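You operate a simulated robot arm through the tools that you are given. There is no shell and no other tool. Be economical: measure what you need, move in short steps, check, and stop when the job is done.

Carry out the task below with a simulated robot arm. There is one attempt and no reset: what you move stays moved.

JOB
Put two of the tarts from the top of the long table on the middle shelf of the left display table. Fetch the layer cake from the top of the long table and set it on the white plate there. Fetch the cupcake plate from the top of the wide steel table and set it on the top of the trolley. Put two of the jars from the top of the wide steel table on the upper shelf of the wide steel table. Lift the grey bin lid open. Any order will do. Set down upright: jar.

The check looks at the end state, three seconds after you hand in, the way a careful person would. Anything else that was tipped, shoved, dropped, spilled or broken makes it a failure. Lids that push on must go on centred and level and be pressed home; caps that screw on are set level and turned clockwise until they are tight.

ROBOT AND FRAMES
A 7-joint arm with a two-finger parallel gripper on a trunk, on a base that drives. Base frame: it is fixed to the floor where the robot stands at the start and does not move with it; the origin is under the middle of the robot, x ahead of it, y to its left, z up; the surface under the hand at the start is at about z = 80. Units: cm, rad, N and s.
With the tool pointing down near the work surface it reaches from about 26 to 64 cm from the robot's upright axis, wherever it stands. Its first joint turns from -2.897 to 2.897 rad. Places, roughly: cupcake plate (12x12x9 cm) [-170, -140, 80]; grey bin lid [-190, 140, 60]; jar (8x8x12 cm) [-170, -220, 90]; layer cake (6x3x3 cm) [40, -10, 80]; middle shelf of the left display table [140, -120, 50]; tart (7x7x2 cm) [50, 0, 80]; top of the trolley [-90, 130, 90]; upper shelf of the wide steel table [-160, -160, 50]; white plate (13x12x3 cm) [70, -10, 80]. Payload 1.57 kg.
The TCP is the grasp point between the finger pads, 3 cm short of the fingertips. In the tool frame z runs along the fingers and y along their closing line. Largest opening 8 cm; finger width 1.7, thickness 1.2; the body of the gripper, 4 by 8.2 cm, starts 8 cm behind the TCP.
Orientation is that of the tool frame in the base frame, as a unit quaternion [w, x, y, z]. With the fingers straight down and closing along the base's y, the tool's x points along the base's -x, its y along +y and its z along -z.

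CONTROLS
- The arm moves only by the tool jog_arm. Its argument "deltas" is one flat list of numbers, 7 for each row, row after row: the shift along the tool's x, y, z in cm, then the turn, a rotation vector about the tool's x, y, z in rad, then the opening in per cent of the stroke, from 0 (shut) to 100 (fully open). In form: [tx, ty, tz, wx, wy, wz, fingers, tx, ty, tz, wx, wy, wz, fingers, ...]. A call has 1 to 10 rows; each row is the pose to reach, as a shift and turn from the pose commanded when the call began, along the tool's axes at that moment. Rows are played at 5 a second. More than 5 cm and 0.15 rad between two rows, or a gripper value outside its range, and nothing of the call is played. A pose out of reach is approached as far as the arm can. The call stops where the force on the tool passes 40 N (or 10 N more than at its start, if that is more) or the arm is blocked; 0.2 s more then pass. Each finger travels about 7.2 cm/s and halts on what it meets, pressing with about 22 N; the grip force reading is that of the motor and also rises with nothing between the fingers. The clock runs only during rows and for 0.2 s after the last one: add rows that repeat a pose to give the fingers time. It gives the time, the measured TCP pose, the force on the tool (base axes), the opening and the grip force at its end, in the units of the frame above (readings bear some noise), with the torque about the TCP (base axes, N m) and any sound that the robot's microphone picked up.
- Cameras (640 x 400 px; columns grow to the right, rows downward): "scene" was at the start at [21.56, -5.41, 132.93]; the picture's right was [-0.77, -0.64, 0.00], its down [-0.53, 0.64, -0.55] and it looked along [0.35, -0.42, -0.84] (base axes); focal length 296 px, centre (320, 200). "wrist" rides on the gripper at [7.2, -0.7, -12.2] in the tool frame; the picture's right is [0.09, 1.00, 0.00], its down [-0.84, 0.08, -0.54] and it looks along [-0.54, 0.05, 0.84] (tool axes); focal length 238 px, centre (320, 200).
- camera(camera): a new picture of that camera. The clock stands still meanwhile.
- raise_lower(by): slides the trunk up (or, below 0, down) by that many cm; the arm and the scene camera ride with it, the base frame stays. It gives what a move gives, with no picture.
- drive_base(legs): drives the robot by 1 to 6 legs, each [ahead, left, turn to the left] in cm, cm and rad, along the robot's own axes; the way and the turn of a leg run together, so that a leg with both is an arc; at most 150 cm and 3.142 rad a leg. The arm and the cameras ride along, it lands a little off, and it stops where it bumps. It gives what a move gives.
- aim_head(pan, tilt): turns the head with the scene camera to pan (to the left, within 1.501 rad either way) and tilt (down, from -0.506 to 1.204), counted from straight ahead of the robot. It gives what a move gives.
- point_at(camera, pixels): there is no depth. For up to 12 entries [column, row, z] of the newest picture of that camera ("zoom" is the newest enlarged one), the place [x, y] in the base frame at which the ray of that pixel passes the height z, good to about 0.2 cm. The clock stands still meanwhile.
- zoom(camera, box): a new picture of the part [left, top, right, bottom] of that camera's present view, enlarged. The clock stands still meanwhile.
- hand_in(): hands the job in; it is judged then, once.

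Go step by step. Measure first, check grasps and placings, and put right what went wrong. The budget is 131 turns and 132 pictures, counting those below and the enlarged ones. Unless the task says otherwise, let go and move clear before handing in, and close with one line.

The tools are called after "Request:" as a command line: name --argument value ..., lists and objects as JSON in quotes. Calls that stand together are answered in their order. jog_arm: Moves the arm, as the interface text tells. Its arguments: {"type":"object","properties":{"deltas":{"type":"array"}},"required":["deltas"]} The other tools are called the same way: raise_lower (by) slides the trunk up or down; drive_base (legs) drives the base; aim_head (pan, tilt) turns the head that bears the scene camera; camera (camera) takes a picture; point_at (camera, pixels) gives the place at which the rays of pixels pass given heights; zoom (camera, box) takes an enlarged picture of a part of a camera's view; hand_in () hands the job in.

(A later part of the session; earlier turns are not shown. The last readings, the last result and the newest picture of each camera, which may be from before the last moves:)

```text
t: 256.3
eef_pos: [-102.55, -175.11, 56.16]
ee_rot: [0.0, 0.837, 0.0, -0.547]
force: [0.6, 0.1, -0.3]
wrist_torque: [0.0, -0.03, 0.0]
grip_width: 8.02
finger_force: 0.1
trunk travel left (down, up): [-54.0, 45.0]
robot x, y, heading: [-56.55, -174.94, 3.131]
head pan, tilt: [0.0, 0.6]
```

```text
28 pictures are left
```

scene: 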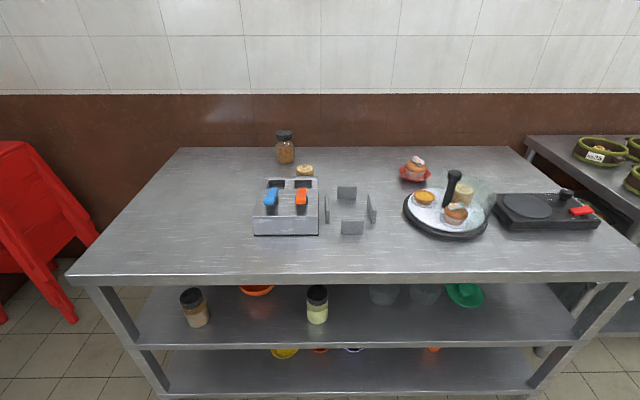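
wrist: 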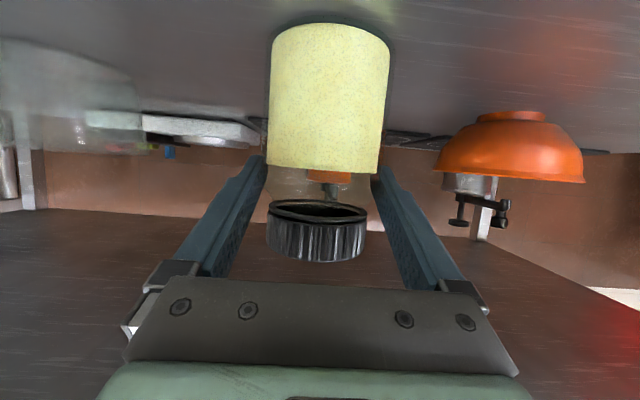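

Both jars stand upright on the upper shelf. Next is the cupcake plate: I'll raise, reduce the pitch to about 0.45, and drive up to it.

Request:
raise_lower --by 40

Request:
jog_arm --deltas '[0, 0, 0, 0, 0.14, 0, 100, 0, 0, 0, 0, 0.28, 0, 100, 0, 0, 0, 0, 0.42, 0, 100, 0, 0, 0, 0, 0.56, 0, 100, 0, 0, 0, 0, 0.7, 0, 100]'

Request:
drive_base --legs '[[0, -33, 0.008], [50, 0, 0]]'

Request:
camera --camera "wrist"

Request:
camera --camera "scene"

```text
t: 260.1
eef_pos: [-102.67, -175.08, 96.14]
ee_rot: [0.001, 0.838, 0.001, -0.546]
force: [-1.3, 0.5, -1.0]
wrist_torque: [-0.03, 0.02, 0.02]
grip_width: 8.01
finger_force: 0.2
trunk travel left (down, up): [-94.0, 5.0]
robot x, y, heading: [-57.09, -175.23, 3.126]
head pan, tilt: [0.0, 0.6]
```

```text
t: 261.3
eef_pos: [-102.62, -175.1, 96.12]
ee_rot: [0.0, 0.974, 0.0, -0.226]
force: [-0.5, 0.4, -0.3]
wrist_torque: [-0.03, -0.01, 0.02]
grip_width: 8.01
finger_force: 0.0
trunk travel left (down, up): [-94.0, 5.0]
robot x, y, heading: [-57.02, -175.05, 3.127]
head pan, tilt: [0.0, 0.6]
```

```text
t: 265.8
eef_pos: [-149.61, -142.11, 96.21]
ee_rot: [-0.006, 0.975, 0.0, -0.224]
force: [-1.3, 2.0, 0.0]
wrist_torque: [0.04, -0.04, -0.04]
grip_width: 8.0
finger_force: 0.1
trunk travel left (down, up): [-94.0, 5.0]
robot x, y, heading: [-104.26, -142.64, 3.141]
head pan, tilt: [0.0, 0.6]
stopped in leg 2: the force on the tool passed its limit at 73 N (the readings are from after the stop); the commanded pose is now the measured one
```

```text
27 pictures are left
```

wrist: 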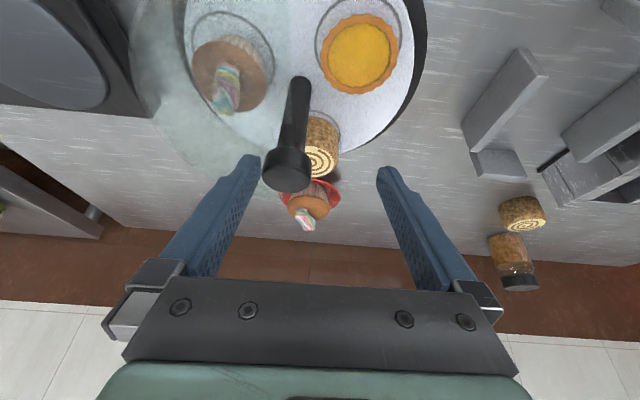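

```text
26 pictures are left
```

scene: 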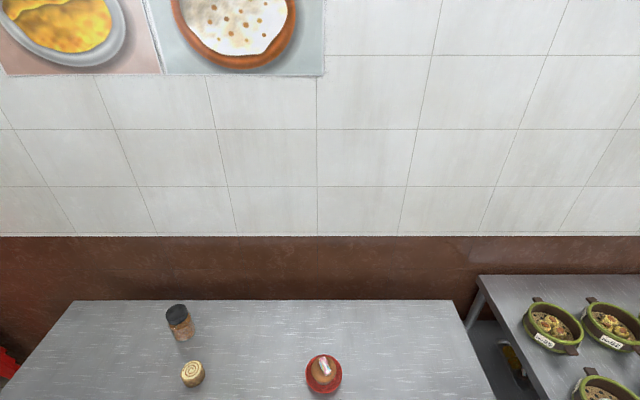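

The hand bumped something, presumably the tray's post knob at (288,168). I'll back off and check for displacement.

Request:
drive_base --legs '[[-30, 0, 0]]'

Request:
camera --camera "scene"

Request:
zoom --camera "scene" --box '[240, 220, 480, 400]'

```text
t: 267.9
eef_pos: [-119.2, -141.96, 96.11]
ee_rot: [-0.006, 0.975, -0.002, -0.224]
force: [0.8, 0.3, -0.8]
wrist_torque: [0.02, 0.03, 0.0]
grip_width: 8.01
finger_force: 0.1
trunk travel left (down, up): [-94.0, 5.0]
robot x, y, heading: [-73.54, -142.83, 3.134]
head pan, tilt: [0.0, 0.6]
```

```text
25 pictures are left
```

scene: 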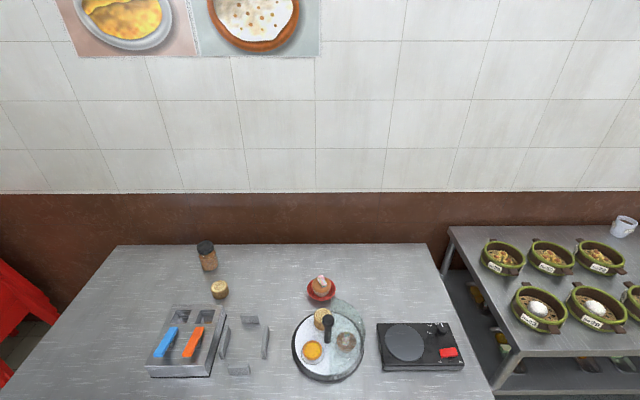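

```text
2.22 times, centred on (360, 310) of scene
```

zoom: 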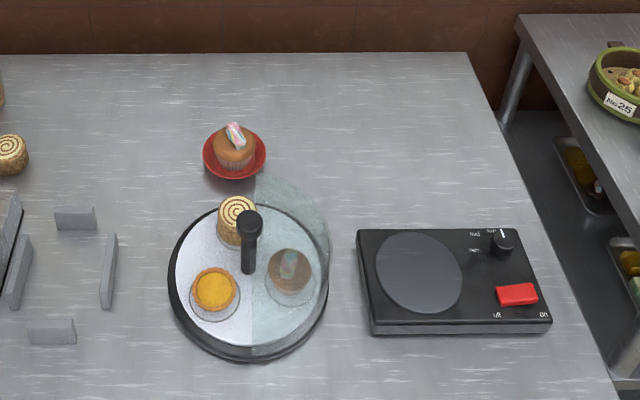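

Comparing with the earlier zoom: the tart was back-left, the roll back-right and the cupcake in front. Now the tart is front-left, the roll at the back and the cupcake on the right, so my bump turned the carousel. I'll measure the present angles.

Request:
point_at --camera "scene" --pixels '[[312.4, 352, 82], [322.5, 327, 82], [346.5, 349, 82], [328, 345, 81.5], [327, 322, 95], [326, 340, 81.5], [320, 293, 80], [307, 290, 83], [334, 290, 83], [320, 300, 81]]'

Request:
aim_head --pan 0.0 --tilt 0.95

Request:
zoom --camera "scene" --box '[220, 60, 460, 210]'

```text
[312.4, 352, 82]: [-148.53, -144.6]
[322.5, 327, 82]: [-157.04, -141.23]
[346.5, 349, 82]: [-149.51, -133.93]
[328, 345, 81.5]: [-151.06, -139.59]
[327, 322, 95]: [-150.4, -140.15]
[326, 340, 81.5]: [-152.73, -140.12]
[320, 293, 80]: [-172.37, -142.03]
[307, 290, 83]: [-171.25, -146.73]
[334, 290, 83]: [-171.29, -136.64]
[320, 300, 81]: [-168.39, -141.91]
```

```text
t: 268.7
eef_pos: [-119.24, -141.97, 96.18]
ee_rot: [-0.005, 0.975, -0.001, -0.224]
force: [0.2, -0.5, -0.4]
wrist_torque: [0.01, 0.02, 0.03]
grip_width: 8.0
finger_force: 0.2
trunk travel left (down, up): [-94.0, 5.0]
robot x, y, heading: [-73.78, -143.19, 3.13]
head pan, tilt: [0.0, 0.949]
```

```text
2.67 times, centred on (340, 135) of scene
```

zoom: 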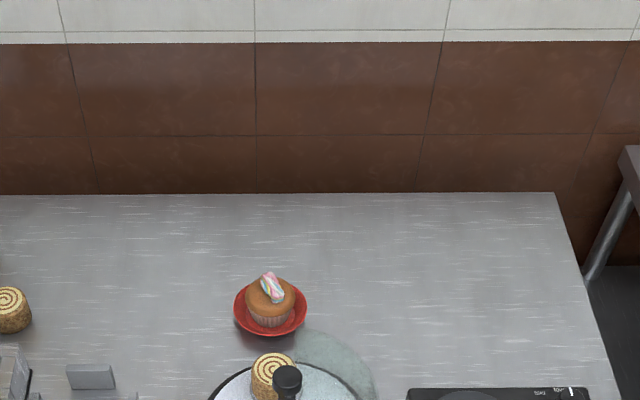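

The disc has turned by about +77° about its post (tart, roll and cupcake all agree). I'll put it back by gripping the knob from above and twisting. First I'll make the tool vertical, raise it, and look.

Request:
jog_arm --deltas '[0, 0, 0, 0, 0.15, 0, 100, 0, 0, 0, 0, 0.3, 0, 100, 0, 0, 0, 0, 0.452, 0, 100, -1.75, 0, -3.6, 0, 0.452, 0, 100, -3.5, 0, -7.2, 0, 0.452, 0, 100, -5.2, 0, -10.8, 0, 0.452, 0, 100]'

Request:
raise_lower --by 4

Request:
drive_base --legs '[[20, 0, 0.01]]'

Request:
camera --camera "wrist"

```text
refused: row 3 steps farther than a row can; nothing moved
```

```text
t: 269.5
eef_pos: [-119.23, -142.0, 100.15]
ee_rot: [-0.006, 0.974, -0.002, -0.225]
force: [0.1, 0.3, -0.3]
wrist_torque: [-0.01, -0.05, -0.01]
grip_width: 8.0
finger_force: 0.1
trunk travel left (down, up): [-98.0, 1.0]
robot x, y, heading: [-73.69, -142.8, 3.132]
head pan, tilt: [0.0, 0.949]
```

```text
t: 271.1
eef_pos: [-139.5, -142.27, 100.19]
ee_rot: [-0.005, 0.974, 0.002, -0.225]
force: [-0.6, -0.1, 0.0]
wrist_torque: [0.0, 0.0, 0.01]
grip_width: 8.0
finger_force: 0.0
trunk travel left (down, up): [-98.0, 1.0]
robot x, y, heading: [-93.9, -143.12, 3.137]
head pan, tilt: [0.0, 0.949]
```

```text
22 pictures are left
```

wrist: 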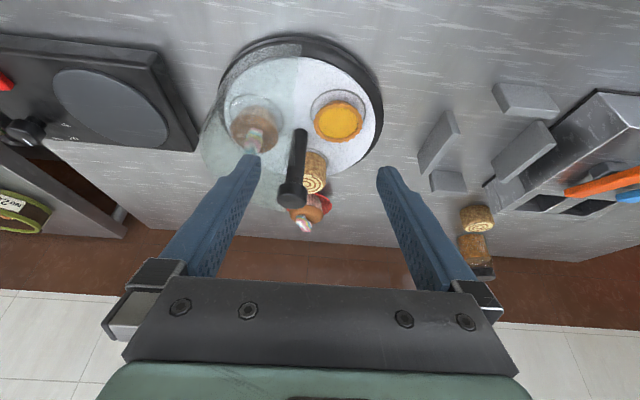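

I'll triangulate the knob from this view and make the tool vertical and higher.

Request:
point_at --camera "wrist" --pixels '[[294, 192, 93], [294, 192, 96], [294, 192, 99], [300, 132, 82], [302, 55, 82], [383, 110, 80], [215, 120, 80]]'

Request:
jog_arm --deltas '[0, 0, 0, 0, 0.15, 0, 100, 0, 0, 0, 0, 0.3, 0, 100, 0, 0, 0, 0, 0.45, 0, 100, -1.75, 0, -3.6, 0, 0.45, 0, 100, -3.5, 0, -7.2, 0, 0.45, 0, 100]'

Request:
camera --camera "wrist"

```text
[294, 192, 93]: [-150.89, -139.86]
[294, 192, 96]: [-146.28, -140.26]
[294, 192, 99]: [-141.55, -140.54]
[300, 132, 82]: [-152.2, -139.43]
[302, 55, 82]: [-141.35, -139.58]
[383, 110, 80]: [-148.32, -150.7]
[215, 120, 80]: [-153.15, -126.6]
```

```text
t: 272.3
eef_pos: [-139.71, -142.35, 108.22]
ee_rot: [-0.006, 1.0, 0.0, -0.001]
force: [-0.1, -1.0, -0.3]
wrist_torque: [0.0, -0.02, 0.03]
grip_width: 7.99
finger_force: 0.0
trunk travel left (down, up): [-98.0, 1.0]
robot x, y, heading: [-94.31, -142.77, 3.142]
head pan, tilt: [0.0, 0.949]
```

```text
21 pictures are left
```

wrist: 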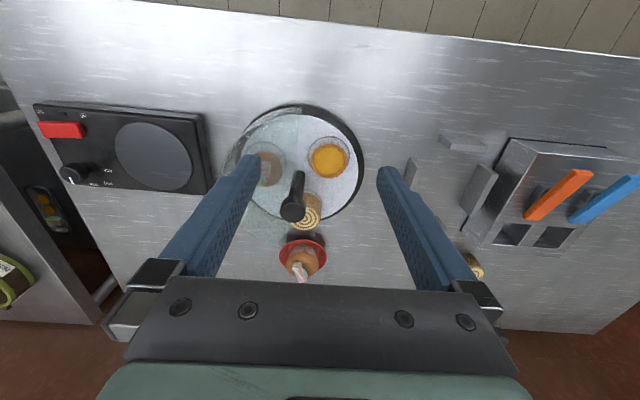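

Request:
point_at --camera "wrist" --pixels '[[293, 210, 92], [293, 210, 94], [293, 210, 96], [299, 172, 82], [283, 210, 93.5], [304, 210, 93.5]]'

Request:
zoom --camera "wrist" --box '[220, 90, 380, 290]'

```text
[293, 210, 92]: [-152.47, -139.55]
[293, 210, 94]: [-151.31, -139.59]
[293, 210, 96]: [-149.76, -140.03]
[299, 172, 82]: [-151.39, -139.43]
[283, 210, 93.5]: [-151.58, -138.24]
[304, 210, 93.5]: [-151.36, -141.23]
```

```text
2.00 times, centred on (300, 190) of wrist
```

zoom: 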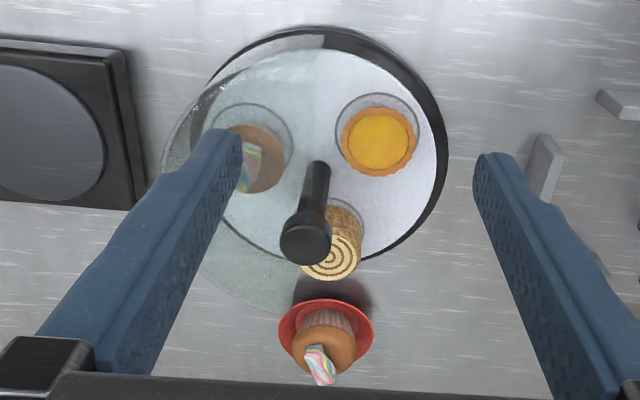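

The knob is centred at (-151.5,-139.6), top ≈94, 3 cm wide. I'll go above it, pre-rotate, and descend around it.

Request:
jog_arm --deltas '[-4, -0.9, 0, 0, 0, -0.14, 100, -8, -1.9, 0, 0, 0, -0.28, 100, -11.8, -2.75, 0, 0, 0, -0.42, 100, -11.8, -2.75, 0, 0, 0, -0.56, 100, -11.8, -2.75, 0, 0, 0, -0.67, 100, -11.8, -2.75, 4.5, 0, 0, -0.67, 100, -11.8, -2.75, 9, 0, 0, -0.67, 100, -11.8, -2.75, 11.5, 0, 0, -0.67, 100, -11.8, -2.75, 13.0, 0, 0, -0.67, 100]'

Request:
camera --camera "wrist"

```text
t: 274.3
eef_pos: [-149.17, -139.13, 102.96]
ee_rot: [-0.005, 0.944, 0.33, 0.0]
force: [0.2, -0.3, -0.6]
wrist_torque: [0.01, 0.0, 0.0]
grip_width: 7.98
finger_force: 0.1
out of reach, approached as far as the arm can: row 6, 7, 8, 9
trunk travel left (down, up): [-98.0, 1.0]
robot x, y, heading: [-94.36, -142.68, 3.14]
head pan, tilt: [0.0, 0.949]
```

```text
19 pictures are left
```

wrist: 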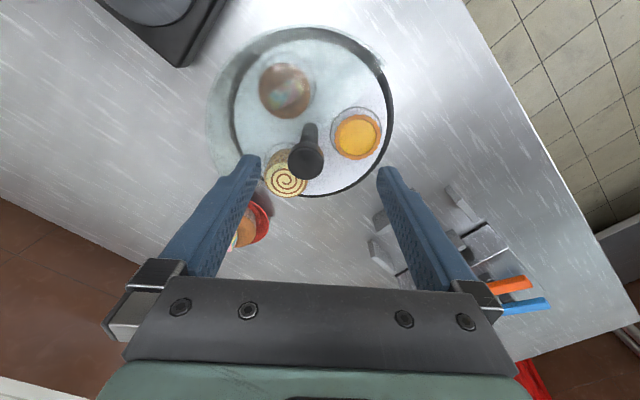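

The trunk is too high for that reach, so I'll lower the trunk 4 cm, then centre over the knob.

Request:
raise_lower --by -4

Request:
jog_arm --deltas '[-2.1, -1.04, 0, 0, 0, 0, 100, -2.1, -1.04, 0, 0, 0, 0, 100]'

Request:
camera --camera "wrist"

```text
t: 275.2
eef_pos: [-149.11, -139.13, 99.07]
ee_rot: [-0.005, 0.944, 0.329, 0.0]
force: [-0.5, -0.6, 0.3]
wrist_torque: [0.02, 0.03, 0.01]
grip_width: 8.0
finger_force: 0.0
trunk travel left (down, up): [-94.0, 5.0]
robot x, y, heading: [-94.14, -142.98, 3.146]
head pan, tilt: [0.0, 0.949]
```

```text
t: 275.8
eef_pos: [-149.69, -139.02, 100.05]
ee_rot: [-0.005, 0.944, 0.329, 0.001]
force: [-0.1, 0.2, 1.0]
wrist_torque: [0.0, -0.01, -0.03]
grip_width: 8.0
finger_force: 0.1
out of reach, approached as far as the arm can: row 1, 2
trunk travel left (down, up): [-94.0, 5.0]
robot x, y, heading: [-93.73, -142.91, 3.14]
head pan, tilt: [0.0, 0.949]
```

```text
18 pictures are left
```

wrist: 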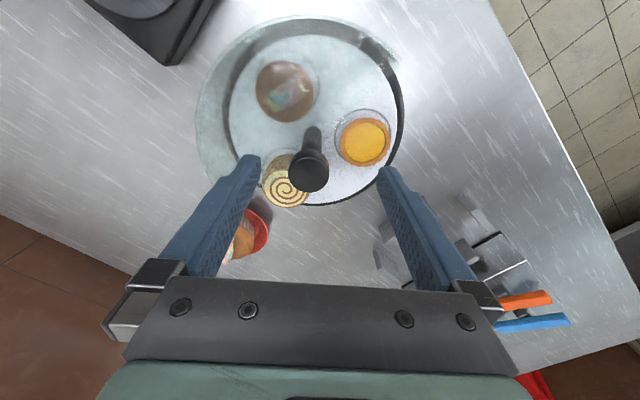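

I'll centre by driving the base (1.8 ahead, 0.6 left), then lower the trunk 5 cm over the knob.

Request:
drive_base --legs '[[1.8, 0.6, 0]]'

```text
t: 276.6
eef_pos: [-151.29, -139.56, 99.99]
ee_rot: [-0.005, 0.944, 0.329, -0.001]
force: [0.0, 0.0, 0.4]
wrist_torque: [0.0, 0.01, -0.01]
grip_width: 8.0
finger_force: 0.0
trunk travel left (down, up): [-94.0, 5.0]
robot x, y, heading: [-95.51, -143.45, 3.143]
head pan, tilt: [0.0, 0.949]
```

Request:
raise_lower --by -5

Request:
jog_arm --deltas '[0, 0, 0, 0, 0, 0, 60, 0, 0, 0, 0, 0, 0, 25, 0, 0, 0, 0, 0, 0, 20, 0, 0, 0, 0, 0, 0, 20]'

```text
t: 277.5
eef_pos: [-151.44, -139.56, 94.92]
ee_rot: [-0.005, 0.944, 0.329, 0.0]
force: [0.1, -0.1, 0.3]
wrist_torque: [-0.01, 0.01, -0.02]
grip_width: 8.0
finger_force: 0.1
trunk travel left (down, up): [-89.0, 10.0]
robot x, y, heading: [-96.05, -143.3, 3.144]
head pan, tilt: [0.0, 0.949]
```

```text
t: 278.5
eef_pos: [-151.57, -139.45, 95.01]
ee_rot: [-0.007, 0.944, 0.329, 0.0]
force: [-3.0, 6.2, 0.0]
wrist_torque: [0.15, 0.31, 0.02]
grip_width: 3.56
finger_force: 22.1
trunk travel left (down, up): [-89.0, 10.0]
robot x, y, heading: [-96.09, -143.59, 3.135]
head pan, tilt: [0.0, 0.949]
```

The knob is gripped (3.56 cm). Twisting back by 1.34 rad.

Request:
jog_arm --deltas '[0, 0, 0, 0, 0, 0.148, 20, 0, 0, 0, 0, 0, 0.296, 20, 0, 0, 0, 0, 0, 0.444, 20, 0, 0, 0, 0, 0, 0.592, 20, 0, 0, 0, 0, 0, 0.74, 20, 0, 0, 0, 0, 0, 0.888, 20, 0, 0, 0, 0, 0, 1.036, 20, 0, 0, 0, 0, 0, 1.184, 20, 0, 0, 0, 0, 0, 1.33, 20]'

Request:
camera --camera "wrist"

```text
t: 280.5
eef_pos: [-151.43, -139.76, 94.85]
ee_rot: [-0.004, 0.946, -0.324, -0.004]
force: [-6.9, -10.6, 3.6]
wrist_torque: [-0.28, 0.17, 0.11]
grip_width: 3.56
finger_force: 22.0
trunk travel left (down, up): [-89.0, 10.0]
robot x, y, heading: [-96.35, -143.19, 3.14]
head pan, tilt: [0.0, 0.949]
```

```text
17 pictures are left
```

wrist: 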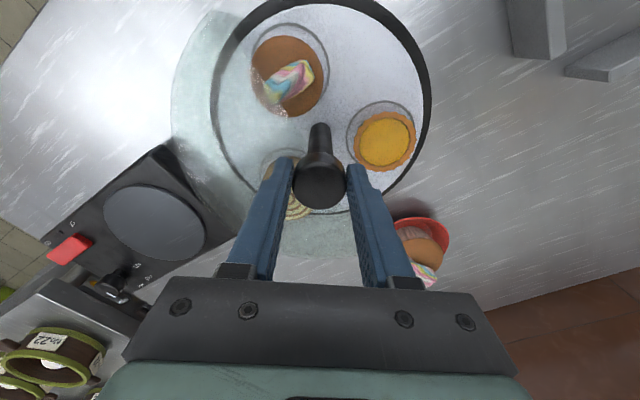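

The disc turned back with the knob: the tart, cupcake and roll moved together while the glass stayed put. Releasing and rising.

Request:
jog_arm --deltas '[0, 0, 0, 0, 0, 0, 40, 0, 0, 0, 0, 0, 0, 80, 0, 0, 0, 0, 0, 0, 100, 0, 0, 0, 0, 0, 0, 100]'

Request:
raise_lower --by 10

Request:
drive_base --legs '[[-28, 0, 0]]'

Request:
aim_head --pan -0.1 --tilt 0.75

Request:
zoom --camera "scene" --box '[180, 150, 460, 370]'

```text
t: 281.5
eef_pos: [-151.42, -139.65, 94.94]
ee_rot: [-0.005, 0.947, -0.322, -0.003]
force: [0.3, 1.0, -0.5]
wrist_torque: [-0.02, 0.01, -0.03]
grip_width: 7.99
finger_force: 0.1
trunk travel left (down, up): [-89.0, 10.0]
robot x, y, heading: [-95.74, -142.97, 3.143]
head pan, tilt: [0.0, 0.949]
```

```text
t: 282.8
eef_pos: [-151.43, -139.62, 104.85]
ee_rot: [-0.004, 0.946, -0.323, -0.003]
force: [0.7, 0.0, -0.1]
wrist_torque: [-0.03, 0.03, -0.02]
grip_width: 7.98
finger_force: 0.0
trunk travel left (down, up): [-99.0, 0.0]
robot x, y, heading: [-95.9, -143.33, 3.139]
head pan, tilt: [0.0, 0.949]
```

```text
t: 284.8
eef_pos: [-122.72, -139.75, 104.95]
ee_rot: [-0.005, 0.947, -0.322, -0.003]
force: [-0.3, 0.0, -0.4]
wrist_torque: [0.0, 0.01, -0.03]
grip_width: 8.0
finger_force: 0.1
trunk travel left (down, up): [-99.0, 0.0]
robot x, y, heading: [-67.16, -143.25, -3.137]
head pan, tilt: [0.0, 0.949]
```

```text
t: 285.5
eef_pos: [-122.52, -139.79, 104.98]
ee_rot: [-0.004, 0.947, -0.321, -0.003]
force: [-0.2, 0.2, 0.3]
wrist_torque: [0.01, 0.0, 0.01]
grip_width: 7.98
finger_force: 0.2
trunk travel left (down, up): [-99.0, 0.0]
robot x, y, heading: [-67.34, -143.14, -3.142]
head pan, tilt: [-0.099, 0.75]
```

```text
1.82 times, centred on (320, 260) of scene
```

zoom: 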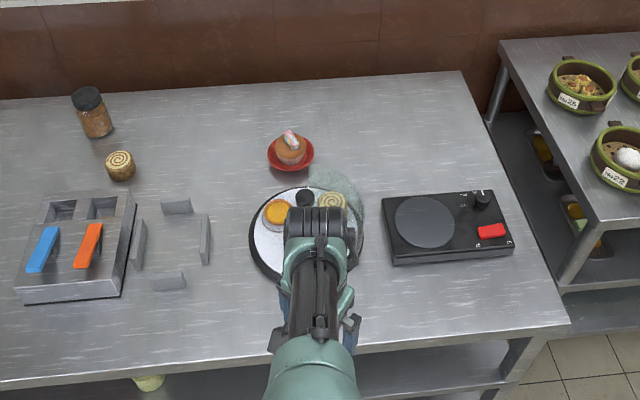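

The carousel is back as it was. For the cupcake plate I'll come in at an angle (robot turned right 0.4) so that the arm stays clear of the post.

Request:
drive_base --legs '[[0, 0, -0.4], [0, 42.8, 0], [40.6, 0, 0]]'

Request:
camera --camera "wrist"

```text
t: 291.5
eef_pos: [-172.09, -141.24, 105.02]
ee_rot: [-0.004, 0.866, -0.501, -0.002]
force: [0.1, -0.3, -0.3]
wrist_torque: [0.02, 0.0, 0.02]
grip_width: 8.0
finger_force: 0.0
trunk travel left (down, up): [-99.0, 0.0]
robot x, y, heading: [-122.3, -166.09, 2.749]
head pan, tilt: [-0.099, 0.75]
```

```text
15 pictures are left
```

wrist: 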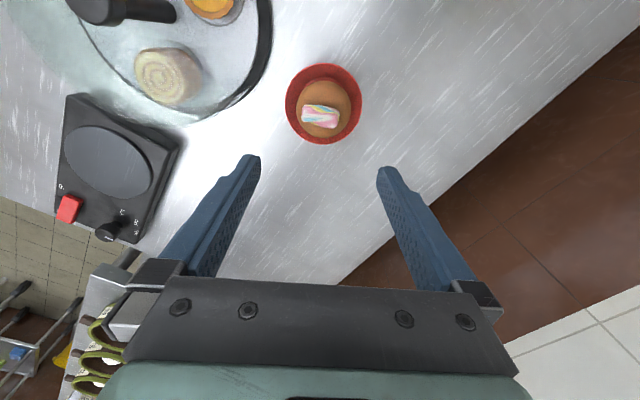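

Request:
point_at --camera "wrist" --pixels '[[286, 103, 83], [362, 103, 83], [324, 64, 83], [324, 144, 83], [297, 106, 86], [351, 106, 86], [323, 82, 86], [323, 136, 86], [322, 116, 89]]'

Request:
zoom --camera "wrist" --box '[260, 50, 390, 160]'

```text
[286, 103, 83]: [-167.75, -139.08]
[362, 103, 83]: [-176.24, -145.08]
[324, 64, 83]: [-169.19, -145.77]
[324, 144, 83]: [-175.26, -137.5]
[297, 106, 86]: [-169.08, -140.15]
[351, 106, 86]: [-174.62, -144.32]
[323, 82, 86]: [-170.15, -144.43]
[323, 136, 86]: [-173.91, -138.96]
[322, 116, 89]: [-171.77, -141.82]
```

```text
3.64 times, centred on (325, 105) of wrist
```

zoom: 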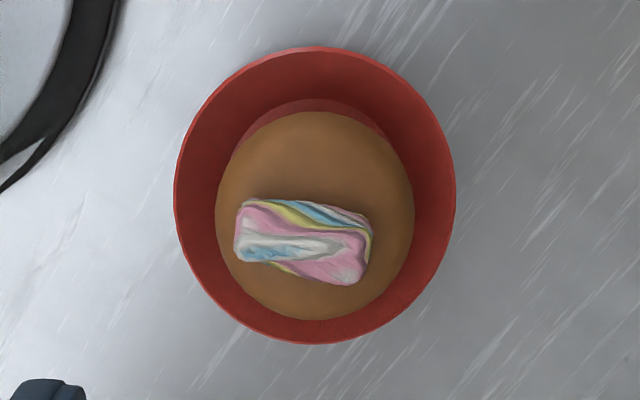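

The cupcake is centred at (-171.9,-142.0), about 6.9 cm wide. I'll centre over it and lower the trunk to grip its widest part, just above the plate's rim.

Request:
jog_arm --deltas '[0.66, 0.26, 0, 0, 0, 0, 100, 0.66, 0.26, 0, 0, 0, 0, 100]'

Request:
raise_lower --by -14

Request:
camera --camera "wrist"

```text
t: 292.1
eef_pos: [-172.12, -142.08, 104.97]
ee_rot: [-0.005, 0.865, -0.501, -0.002]
force: [-0.4, -0.6, -0.5]
wrist_torque: [0.01, -0.01, 0.02]
grip_width: 8.02
finger_force: 0.0
trunk travel left (down, up): [-99.0, 0.0]
robot x, y, heading: [-122.14, -165.81, 2.749]
head pan, tilt: [-0.099, 0.75]
```

```text
t: 293.8
eef_pos: [-171.98, -142.06, 90.93]
ee_rot: [-0.005, 0.865, -0.501, -0.001]
force: [0.0, -0.1, 0.2]
wrist_torque: [0.01, -0.03, 0.02]
grip_width: 8.0
finger_force: 0.2
trunk travel left (down, up): [-85.0, 14.0]
robot x, y, heading: [-122.02, -166.27, 2.75]
head pan, tilt: [-0.099, 0.75]
```

```text
13 pictures are left
```

wrist: 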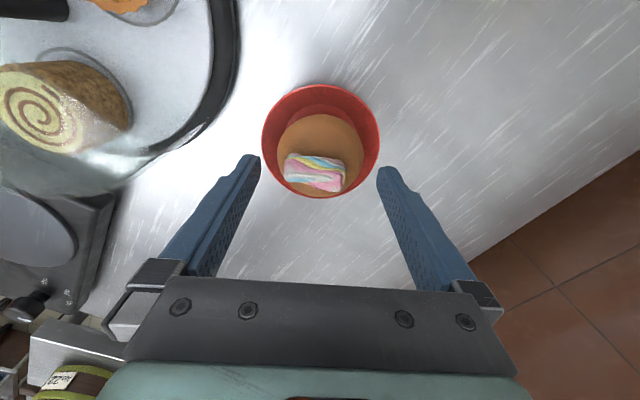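

Well centred. Lowering 4 more and closing.

Request:
raise_lower --by -4

Request:
jog_arm --deltas '[0, 0, 0, 0, 0, 0, 80, 0, 0, 0, 0, 0, 0, 65, 0, 0, 0, 0, 0, 0, 65, 0, 0, 0, 0, 0, 0, 65]'

Request:
raise_lower --by 3

Request:
camera --camera "wrist"

```text
t: 294.6
eef_pos: [-172.07, -142.02, 86.94]
ee_rot: [-0.005, 0.866, -0.501, -0.002]
force: [-0.1, 0.0, -0.2]
wrist_torque: [0.01, -0.02, -0.02]
grip_width: 8.01
finger_force: 0.1
trunk travel left (down, up): [-81.0, 18.0]
robot x, y, heading: [-122.1, -165.92, 2.751]
head pan, tilt: [-0.099, 0.75]
```

```text
t: 295.6
eef_pos: [-171.99, -142.11, 86.93]
ee_rot: [-0.005, 0.865, -0.501, -0.003]
force: [0.0, 0.5, 0.9]
wrist_torque: [0.02, -0.01, 0.0]
grip_width: 6.66
finger_force: 22.0
trunk travel left (down, up): [-81.0, 18.0]
robot x, y, heading: [-122.6, -165.75, 2.748]
head pan, tilt: [-0.099, 0.75]
```

```text
t: 296.4
eef_pos: [-172.03, -142.04, 89.94]
ee_rot: [-0.005, 0.865, -0.501, -0.002]
force: [-0.4, 0.0, -0.9]
wrist_torque: [-0.01, 0.0, -0.03]
grip_width: 6.68
finger_force: 21.9
trunk travel left (down, up): [-84.0, 15.0]
robot x, y, heading: [-122.28, -166.03, 2.751]
head pan, tilt: [-0.099, 0.75]
```

```text
12 pictures are left
```

wrist: 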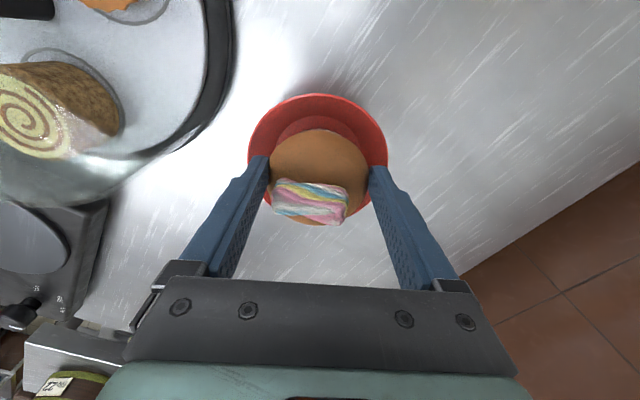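

The whole plate came up with the cupcake. I'll raise fully, back out, and drive north toward the trolley.

Request:
raise_lower --by 14.5

Request:
drive_base --legs '[[-50, 0, 0], [0, 0, -1.18], [140, 0, 0], [65, 0, 0]]'

Request:
aim_head --pan 0.0 --tilt 0.6

Request:
camera --camera "scene"

```text
t: 298.1
eef_pos: [-171.92, -142.03, 104.41]
ee_rot: [-0.005, 0.866, -0.501, -0.002]
force: [-0.5, 1.4, -1.0]
wrist_torque: [-0.01, 0.0, -0.05]
grip_width: 6.66
finger_force: 22.6
trunk travel left (down, up): [-98.5, 0.5]
robot x, y, heading: [-122.52, -166.35, 2.749]
head pan, tilt: [-0.099, 0.75]
```

```text
t: 313.4
eef_pos: [-68.21, 67.82, 104.53]
ee_rot: [0.005, -0.429, 0.903, 0.0]
force: [0.6, -0.4, -1.7]
wrist_torque: [0.02, 0.0, -0.02]
grip_width: 6.65
finger_force: 22.0
trunk travel left (down, up): [-98.5, 0.5]
robot x, y, heading: [-72.58, 12.77, 1.543]
head pan, tilt: [-0.099, 0.75]
```

```text
t: 314.1
eef_pos: [-68.2, 67.97, 104.47]
ee_rot: [0.006, -0.429, 0.903, -0.001]
force: [0.0, 0.0, -2.0]
wrist_torque: [-0.04, -0.01, -0.01]
grip_width: 6.64
finger_force: 21.9
trunk travel left (down, up): [-98.5, 0.5]
robot x, y, heading: [-72.72, 12.59, 1.544]
head pan, tilt: [0.0, 0.6]
```

```text
11 pictures are left
```

scene: 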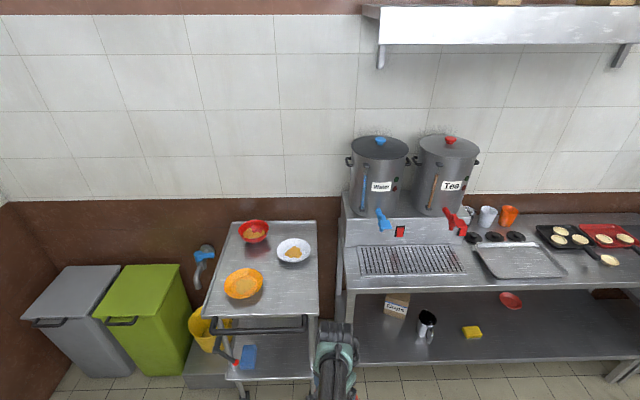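

The trolley top has free space at its right front (290,295). Measuring there, and the grey bin's lid and handle for later.

Request:
point_at --camera "scene" --pixels '[[203, 316, 86], [318, 315, 86], [315, 223, 86], [244, 285, 88], [262, 288, 88], [293, 252, 88], [290, 298, 86], [60, 270, 60], [118, 268, 60], [24, 318, 58], [95, 320, 58], [50, 322, 58]]'

Request:
zoom --camera "scene" --box '[0, 210, 330, 400]'

```text
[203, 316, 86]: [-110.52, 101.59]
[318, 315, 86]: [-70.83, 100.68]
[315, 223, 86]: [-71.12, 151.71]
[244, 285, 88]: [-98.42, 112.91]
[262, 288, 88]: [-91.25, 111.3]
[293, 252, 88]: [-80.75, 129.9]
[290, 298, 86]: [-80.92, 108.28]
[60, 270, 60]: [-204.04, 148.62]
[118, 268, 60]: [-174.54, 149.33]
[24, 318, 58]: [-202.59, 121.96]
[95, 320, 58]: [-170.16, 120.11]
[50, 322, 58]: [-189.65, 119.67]
```

```text
1.94 times, centred on (165, 305) of scene
```

zoom: 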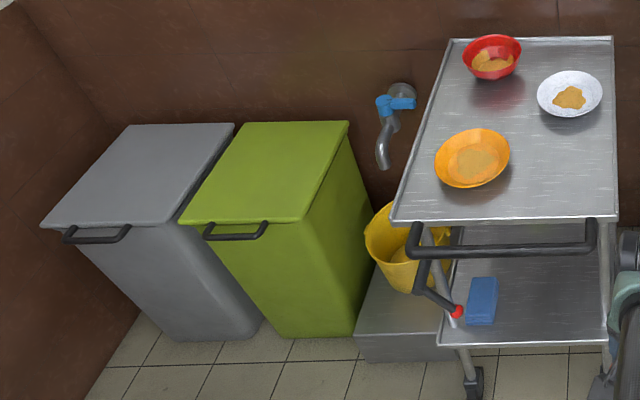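

The free spot is at (-79.5,111.5). Driving over it at height.

Request:
drive_base --legs '[[0, 12.5, 0], [43.3, 0, 0]]'

Request:
camera --camera "wrist"

```text
t: 317.6
eef_pos: [-78.09, 112.5, 104.42]
ee_rot: [0.005, -0.422, 0.907, 0.0]
force: [0.1, -0.7, -1.7]
wrist_torque: [0.0, 0.0, -0.02]
grip_width: 6.63
finger_force: 21.7
trunk travel left (down, up): [-98.5, 0.5]
robot x, y, heading: [-83.28, 57.66, 1.527]
head pan, tilt: [0.0, 0.6]
```

```text
9 pictures are left
```

wrist: 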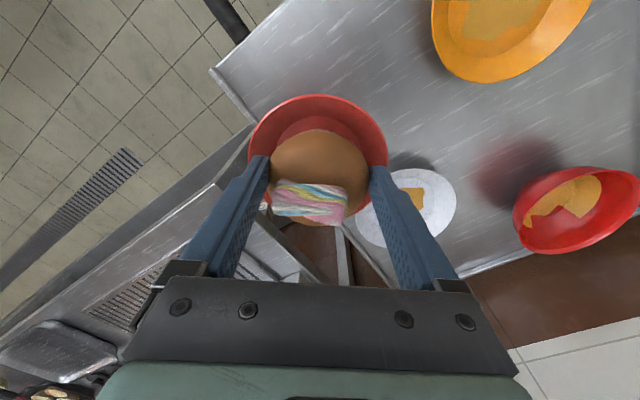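

Request:
point_at --camera "wrist" --pixels '[[212, 70, 87], [243, 122, 87], [385, 175, 88], [372, 240, 88], [440, 70, 89], [212, 70, 90], [243, 122, 90], [460, 278, 87]]'

```text
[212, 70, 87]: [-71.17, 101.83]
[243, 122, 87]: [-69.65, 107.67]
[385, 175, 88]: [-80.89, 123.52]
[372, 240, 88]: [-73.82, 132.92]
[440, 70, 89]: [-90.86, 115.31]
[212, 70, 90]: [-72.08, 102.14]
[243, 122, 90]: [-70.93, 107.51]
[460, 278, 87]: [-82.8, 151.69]
```

Shifting 1.5 cm inward and lowering the trunk 5 cm, then feeling for contact.

Request:
jog_arm --deltas '[1.43, 0.76, 0, 0, 0, 0, 65, 1.43, 0.76, 0, 0, 0, 0, 65]'

Request:
raise_lower --by -6

Request:
jog_arm --deltas '[0, 0, 0.4, 0, 0, 0, 65, 0, 0, 0.8, 0, 0, 0, 65, 0, 0, 1.2, 0, 0, 0, 65, 0, 0, 1.6, 0, 0, 0, 65, 0, 0, 2.0, 0, 0, 0, 65]'

```text
t: 318.2
eef_pos: [-79.8, 111.9, 104.26]
ee_rot: [0.005, -0.422, 0.907, -0.001]
force: [0.7, 0.4, -1.4]
wrist_torque: [0.0, 0.02, 0.02]
grip_width: 6.64
finger_force: 22.2
trunk travel left (down, up): [-98.5, 0.5]
robot x, y, heading: [-83.16, 57.33, 1.525]
head pan, tilt: [0.0, 0.6]
```

```text
t: 319.2
eef_pos: [-79.7, 111.86, 98.34]
ee_rot: [0.005, -0.421, 0.907, -0.001]
force: [-0.8, 0.3, -1.6]
wrist_torque: [-0.03, 0.03, 0.0]
grip_width: 6.65
finger_force: 21.6
trunk travel left (down, up): [-92.5, 6.5]
robot x, y, heading: [-83.36, 57.5, 1.525]
head pan, tilt: [0.0, 0.6]
```

```text
t: 320.4
eef_pos: [-79.68, 111.72, 96.39]
ee_rot: [0.006, -0.422, 0.907, -0.001]
force: [0.8, 0.3, -0.8]
wrist_torque: [-0.02, 0.01, 0.03]
grip_width: 6.66
finger_force: 22.0
trunk travel left (down, up): [-92.5, 6.5]
robot x, y, heading: [-83.5, 57.47, 1.528]
head pan, tilt: [0.0, 0.6]
```

No contact yet (plate bottom ≈89.5); continuing down.

Request:
jog_arm --deltas '[0, 0, 0.3, 0, 0, 0, 65, 0, 0, 0.6, 0, 0, 0, 65, 0, 0, 0.9, 0, 0, 0, 65, 0, 0, 1.2, 0, 0, 0, 65, 0, 0, 1.5, 0, 0, 0, 65, 0, 0, 1.8, 0, 0, 0, 65, 0, 0, 2.1, 0, 0, 0, 65]'

```text
t: 322.0
eef_pos: [-79.37, 111.14, 95.42]
ee_rot: [0.006, -0.422, 0.907, -0.002]
force: [-0.2, -0.1, -0.4]
wrist_torque: [-0.03, 0.01, -0.02]
grip_width: 6.67
finger_force: 22.1
out of reach, approached as far as the arm can: row 1, 2, 3, 4, 5, 6, 7
trunk travel left (down, up): [-92.5, 6.5]
robot x, y, heading: [-83.86, 57.32, 1.531]
head pan, tilt: [0.0, 0.6]
```

The arm is at its reach limit, so I'll lower with the trunk in small steps instead.

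Request:
raise_lower --by -0.8

Request:
raise_lower --by -0.5

Request:
raise_lower --by -0.5

```text
t: 322.6
eef_pos: [-79.33, 111.07, 94.52]
ee_rot: [0.006, -0.422, 0.907, -0.002]
force: [0.0, 0.2, -1.7]
wrist_torque: [-0.02, 0.05, -0.01]
grip_width: 6.64
finger_force: 22.0
trunk travel left (down, up): [-91.7, 7.3]
robot x, y, heading: [-83.59, 57.58, 1.529]
head pan, tilt: [0.0, 0.6]
```

```text
t: 323.1
eef_pos: [-79.46, 110.96, 94.06]
ee_rot: [0.006, -0.423, 0.906, -0.001]
force: [-0.7, -1.2, -2.0]
wrist_torque: [-0.01, -0.03, 0.0]
grip_width: 6.66
finger_force: 21.5
trunk travel left (down, up): [-91.2, 7.8]
robot x, y, heading: [-83.75, 57.41, 1.528]
head pan, tilt: [0.0, 0.6]
```

```text
t: 323.6
eef_pos: [-79.34, 110.97, 93.57]
ee_rot: [0.005, -0.422, 0.907, -0.002]
force: [-0.2, -0.2, -1.8]
wrist_torque: [-0.01, 0.0, -0.04]
grip_width: 6.65
finger_force: 22.2
trunk travel left (down, up): [-90.7, 8.3]
robot x, y, heading: [-83.56, 57.4, 1.526]
head pan, tilt: [0.0, 0.6]
```

Request:
raise_lower --by -0.3

Request:
raise_lower --by -0.3

Request:
raise_lower --by -0.3

```text
t: 324.2
eef_pos: [-79.4, 111.0, 93.37]
ee_rot: [0.005, -0.422, 0.907, -0.001]
force: [-0.2, 0.3, 0.6]
wrist_torque: [-0.03, 0.02, -0.01]
grip_width: 6.66
finger_force: 21.8
trunk travel left (down, up): [-90.4, 8.6]
robot x, y, heading: [-83.43, 57.69, 1.525]
head pan, tilt: [0.0, 0.6]
```

```text
t: 324.7
eef_pos: [-79.41, 111.1, 93.01]
ee_rot: [0.005, -0.422, 0.907, -0.001]
force: [-1.0, -0.6, 2.0]
wrist_torque: [-0.12, -0.1, -0.01]
grip_width: 6.65
finger_force: 21.7
trunk travel left (down, up): [-90.1, 8.9]
robot x, y, heading: [-83.81, 57.31, 1.527]
head pan, tilt: [0.0, 0.6]
```

```text
t: 325.2
eef_pos: [-79.32, 110.97, 92.99]
ee_rot: [0.006, -0.422, 0.907, 0.001]
force: [-1.5, -3.5, 17.7]
wrist_torque: [-0.08, 0.04, 0.0]
grip_width: 6.69
finger_force: 21.6
trunk travel left (down, up): [-89.8, 9.2]
robot x, y, heading: [-83.84, 57.71, 1.528]
head pan, tilt: [0.0, 0.6]
```

Contact (about 19 N). Easing, opening, and rising.

Request:
raise_lower --by 0.25

Request:
jog_arm --deltas '[0, 0, 0, 0, 0, 0, 85, 0, 0, 0, 0, 0, 0, 97, 0, 0, 0, 0, 0, 0, 97]'

Request:
raise_lower --by 9

Request:
camera --camera "wrist"

```text
t: 325.7
eef_pos: [-79.41, 110.88, 92.95]
ee_rot: [0.006, -0.421, 0.907, 0.0]
force: [0.1, 0.3, 3.0]
wrist_torque: [0.3, 0.01, 0.04]
grip_width: 6.66
finger_force: 22.0
trunk travel left (down, up): [-90.0, 9.0]
robot x, y, heading: [-83.01, 57.77, 1.525]
head pan, tilt: [0.0, 0.6]
```

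```text
t: 326.5
eef_pos: [-79.45, 110.93, 93.02]
ee_rot: [0.005, -0.422, 0.907, -0.001]
force: [-0.1, 0.4, -0.4]
wrist_torque: [0.02, 0.0, 0.01]
grip_width: 7.74
finger_force: 0.0
trunk travel left (down, up): [-90.0, 9.0]
robot x, y, heading: [-83.91, 57.68, 1.53]
head pan, tilt: [0.0, 0.6]
```

```text
t: 327.8
eef_pos: [-79.36, 111.06, 101.81]
ee_rot: [0.006, -0.422, 0.907, -0.001]
force: [0.1, -0.2, -1.5]
wrist_torque: [-0.02, -0.01, 0.01]
grip_width: 7.75
finger_force: 0.1
trunk travel left (down, up): [-99.0, 0.0]
robot x, y, heading: [-83.57, 57.66, 1.528]
head pan, tilt: [0.0, 0.6]
```

```text
8 pictures are left
```

wrist: 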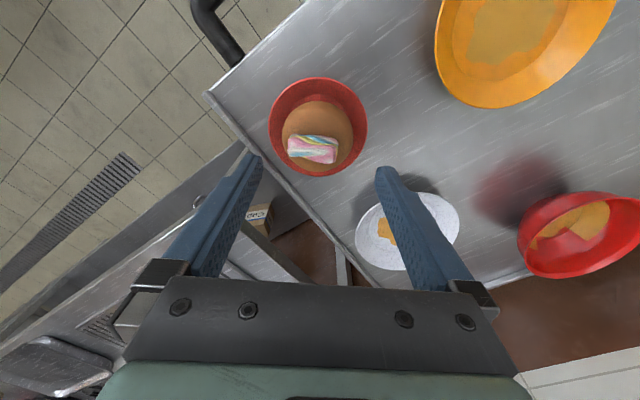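

The cupcake plate stands on the trolley. Next is the grey bin: its black handle bar lies near (-190,119,58). I'll back off from the trolley and turn the tool so the fingers close along y.

Request:
drive_base --legs '[[-45, 0, 0.04]]'

Request:
jog_arm --deltas '[0.6, 3.3, 0, 0, 0, 0.145, 100, 1.3, 6.5, 0, 0, 0, 0.29, 100, 4.3, 9.8, 0, 0, 0, 0.435, 100, 7.3, 12, 0, 0, 0, 0.58, 100, 10.3, 12, 0, 0, 0, 0.725, 100, 13.3, 12, 0, 0, 0, 0.87, 100]'

```text
t: 330.6
eef_pos: [-82.59, 64.65, 101.8]
ee_rot: [0.005, -0.439, 0.898, -0.001]
force: [-0.4, 0.1, -0.7]
wrist_torque: [0.02, -0.03, 0.0]
grip_width: 7.76
finger_force: 0.0
trunk travel left (down, up): [-99.0, 0.0]
robot x, y, heading: [-84.58, 11.05, 1.568]
head pan, tilt: [0.0, 0.6]
```

```text
t: 332.0
eef_pos: [-100.18, 61.84, 101.95]
ee_rot: [0.006, -0.019, 1.0, 0.002]
force: [-0.6, -0.1, -0.1]
wrist_torque: [0.01, -0.03, 0.01]
grip_width: 8.0
finger_force: 0.0
out of reach, approached as far as the arm can: row 1, 2, 3, 4, 5
trunk travel left (down, up): [-99.0, 0.0]
robot x, y, heading: [-84.56, 10.91, 1.566]
head pan, tilt: [0.0, 0.6]
```

The yaw works. I'll draw the hand in and up, then drive to face the grey bin and lower the trunk.

Request:
jog_arm --deltas '[0, -4, -1.5, 0, 0, 0, 100, 0, -8, -3, 0, 0, 0, 100, 0, -12, -5, 0, 0, 0, 100, 0, -16, -6.5, 0, 0, 0, 100, 0, -20.5, -8, 0, 0, 0, 100]'

Request:
drive_base --legs '[[0, 90, 0], [45, 0, 0]]'

Request:
raise_lower --by -38

Request:
aim_head --pan 0.0 --tilt 0.8

Request:
camera --camera "scene"

```text
t: 333.2
eef_pos: [-106.06, 52.4, 95.68]
ee_rot: [0.006, -0.019, 1.0, 0.002]
force: [0.0, -0.4, 0.2]
wrist_torque: [-0.03, -0.02, 0.01]
grip_width: 7.99
finger_force: 0.1
out of reach, approached as far as the arm can: row 1, 2, 3, 4, 5
trunk travel left (down, up): [-99.0, 0.0]
robot x, y, heading: [-84.67, 11.14, 1.567]
head pan, tilt: [0.0, 0.6]
```

```text
t: 338.1
eef_pos: [-197.08, 53.13, 95.8]
ee_rot: [0.003, -0.018, 1.0, 0.002]
force: [0.7, -0.3, 0.1]
wrist_torque: [-0.03, 0.0, -0.02]
grip_width: 7.99
finger_force: 0.0
trunk travel left (down, up): [-99.0, 0.0]
robot x, y, heading: [-176.12, 11.39, 1.563]
head pan, tilt: [0.0, 0.6]
stopped in leg 1: the robot was blocked; the commanded pose is now the measured one
```

```text
t: 339.7
eef_pos: [-197.21, 53.28, 82.91]
ee_rot: [0.006, -0.02, 1.0, -0.005]
force: [4.3, -1.7, 18.2]
wrist_torque: [-0.82, 0.0, 0.13]
grip_width: 8.0
finger_force: 0.1
trunk travel left (down, up): [-85.8, 13.2]
robot x, y, heading: [-176.1, 11.56, 1.566]
head pan, tilt: [0.0, 0.6]
stopped: the force on the tool passed its limit at 128 N (the readings are from after the stop); the commanded pose is now the measured one
```

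```text
t: 340.4
eef_pos: [-197.32, 53.13, 82.97]
ee_rot: [0.005, -0.019, 1.0, -0.005]
force: [3.4, 0.9, 6.3]
wrist_torque: [-0.22, -0.05, 0.17]
grip_width: 7.92
finger_force: 0.1
trunk travel left (down, up): [-85.8, 13.2]
robot x, y, heading: [-176.51, 11.51, 1.563]
head pan, tilt: [0.0, 0.799]
```

```text
7 pictures are left
```

scene: 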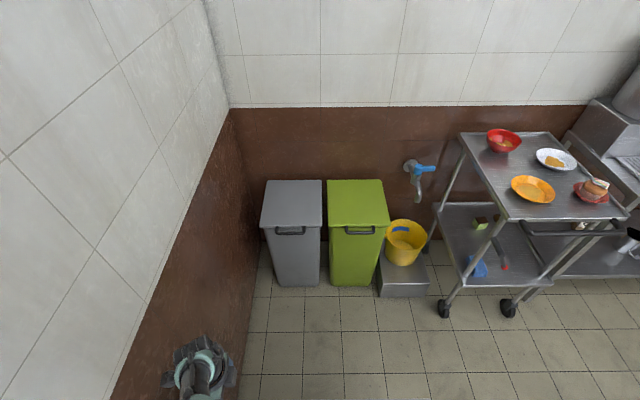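

The hand came down on something at (-197,53), a side table I hadn't accounted for. I'll raise first, then look down there.

Request:
raise_lower --by 12

Request:
aim_head --pan 0.3 --tilt 1.2

Request:
camera --camera "scene"

```text
t: 341.9
eef_pos: [-197.36, 53.21, 94.94]
ee_rot: [0.006, -0.018, 1.0, -0.006]
force: [0.0, -0.1, 0.7]
wrist_torque: [0.03, -0.01, 0.04]
grip_width: 8.0
finger_force: 0.1
trunk travel left (down, up): [-97.8, 1.2]
robot x, y, heading: [-176.35, 11.37, 1.571]
head pan, tilt: [0.0, 0.799]
```

```text
t: 342.8
eef_pos: [-197.23, 53.34, 94.95]
ee_rot: [0.007, -0.02, 1.0, -0.007]
force: [-0.2, 0.1, 0.4]
wrist_torque: [-0.05, 0.01, -0.02]
grip_width: 8.03
finger_force: 0.0
trunk travel left (down, up): [-97.8, 1.2]
robot x, y, heading: [-176.6, 11.81, 1.562]
head pan, tilt: [0.3, 1.201]
```

```text
6 pictures are left
```

scene: 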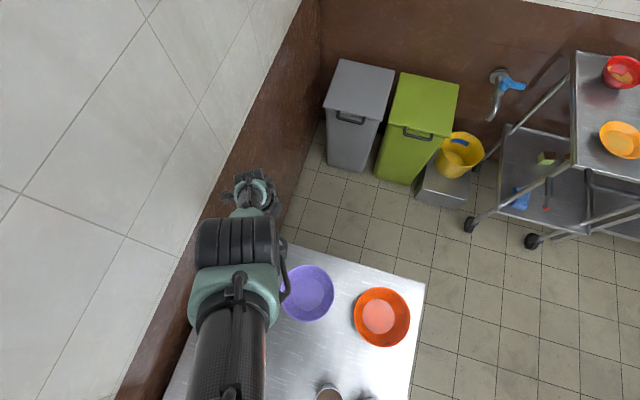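

It was only the top of a side table (z=80), and the bowls look untouched. I'll measure the bin handle and lid from this view.

Request:
point_at --camera "scene" --pixels '[[337, 113, 57], [363, 121, 57], [350, 119, 57], [325, 106, 60], [376, 120, 60], [396, 70, 60], [343, 59, 60], [285, 243, 80], [425, 285, 80], [300, 190, 0]]'

Request:
zoom --camera "scene" --box '[310, 50, 410, 140]'

```text
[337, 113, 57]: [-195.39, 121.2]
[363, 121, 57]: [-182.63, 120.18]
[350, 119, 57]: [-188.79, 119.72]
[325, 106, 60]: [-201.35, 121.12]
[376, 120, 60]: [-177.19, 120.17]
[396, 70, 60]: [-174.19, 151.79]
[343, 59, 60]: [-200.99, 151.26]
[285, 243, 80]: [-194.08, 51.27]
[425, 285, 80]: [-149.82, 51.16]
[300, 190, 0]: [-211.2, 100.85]
```

```text
4.44 times, centred on (360, 95) of scene
```

zoom: 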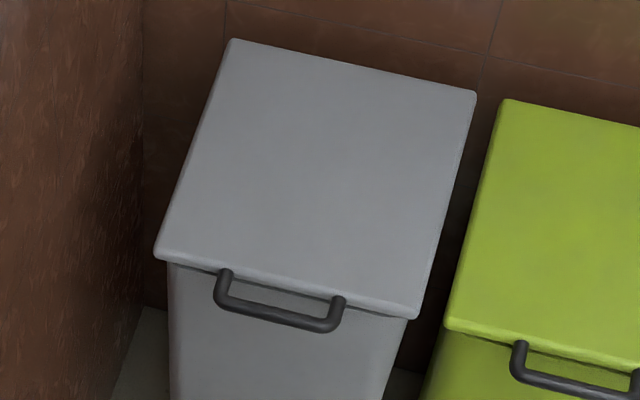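

The bar lies at about (-189,116.8,58), with a gap of roughly 4 cm to the lid edge; the hinge is at y≈151.5. I'll drive ahead clear of the side table, lower the trunk there, then reposition the hand.

Request:
drive_base --legs '[[42, -6, 0]]'

Request:
raise_lower --by -39

Request:
jog_arm --deltas '[0, 0, -3.5, 0, 0, 0, 60, 0, 0, -7, 0, 0, 0, 50, 0, 0, -11, 0, 0, 0, 43, 0, -4, -11, 0, 0, 0, 43, 0, -8, -11, 0, 0, 0, 43, 0, -12, -11, 0, 0, 0, 43]'

```text
t: 345.4
eef_pos: [-191.99, 95.56, 94.72]
ee_rot: [0.008, -0.016, 1.0, -0.006]
force: [0.9, -0.1, 0.0]
wrist_torque: [-0.01, 0.05, -0.02]
grip_width: 8.02
finger_force: 0.1
trunk travel left (down, up): [-97.8, 1.2]
robot x, y, heading: [-170.58, 53.58, 1.56]
head pan, tilt: [0.3, 1.201]
stopped in leg 1: the robot was blocked; the commanded pose is now the measured one
```

```text
t: 349.2
eef_pos: [-192.05, 95.49, 55.78]
ee_rot: [0.008, -0.018, 1.0, -0.006]
force: [0.6, 0.1, -0.3]
wrist_torque: [0.0, 0.02, -0.01]
grip_width: 7.98
finger_force: 0.1
trunk travel left (down, up): [-58.8, 40.2]
robot x, y, heading: [-170.71, 53.82, 1.554]
head pan, tilt: [0.3, 1.201]
```

```text
t: 350.6
eef_pos: [-198.14, 93.7, 58.04]
ee_rot: [0.01, -0.017, 1.0, -0.007]
force: [-0.3, 0.8, -0.1]
wrist_torque: [0.03, 0.02, 0.0]
grip_width: 3.44
finger_force: 0.0
out of reach, approached as far as the arm can: row 1, 2, 3, 4, 5, 6
trunk travel left (down, up): [-58.8, 40.2]
robot x, y, heading: [-171.0, 53.88, 1.561]
head pan, tilt: [0.3, 1.201]
```

That yaw is at the arm's joint limit, so gripping the bar isn't practical. Instead I'll use a neutral, pitched hand with closed fingers to lift the lid from under its bar, using trunk and drive. First I'll turn the tool back to neutral yaw.

Request:
jog_arm --deltas '[-1, 0, -1, 0, 0, -0.148, 20, -2, 0, -2, 0, 0, -0.296, 0, -3, 0, -3, 0, 0, -0.444, 0, -4, 0, -4, 0, 0, -0.592, 0, -5, 0, -5, 0, 0, -0.74, 0, -6, 0, -6, 0, 0, -0.888, 0, -7, 0, -7, 0, 0, -1.036, 0, -8, 0, -8, 0, 0, -1.184, 0, -9, 0, -9, 0, 0, -1.332, 0, -9, 0, -10, 0, 0, -1.48, 0]'

```text
t: 352.8
eef_pos: [-193.29, 101.07, 62.15]
ee_rot: [0.003, -0.682, 0.731, -0.012]
force: [-0.4, 0.0, -1.6]
wrist_torque: [0.02, 0.0, 0.03]
grip_width: 0.02
finger_force: 21.4
out of reach, approached as far as the arm can: row 1, 2, 3, 4, 5, 6, 7, 8, 9, 10
trunk travel left (down, up): [-58.8, 40.2]
robot x, y, heading: [-171.15, 53.94, 1.561]
head pan, tilt: [0.3, 1.201]
```

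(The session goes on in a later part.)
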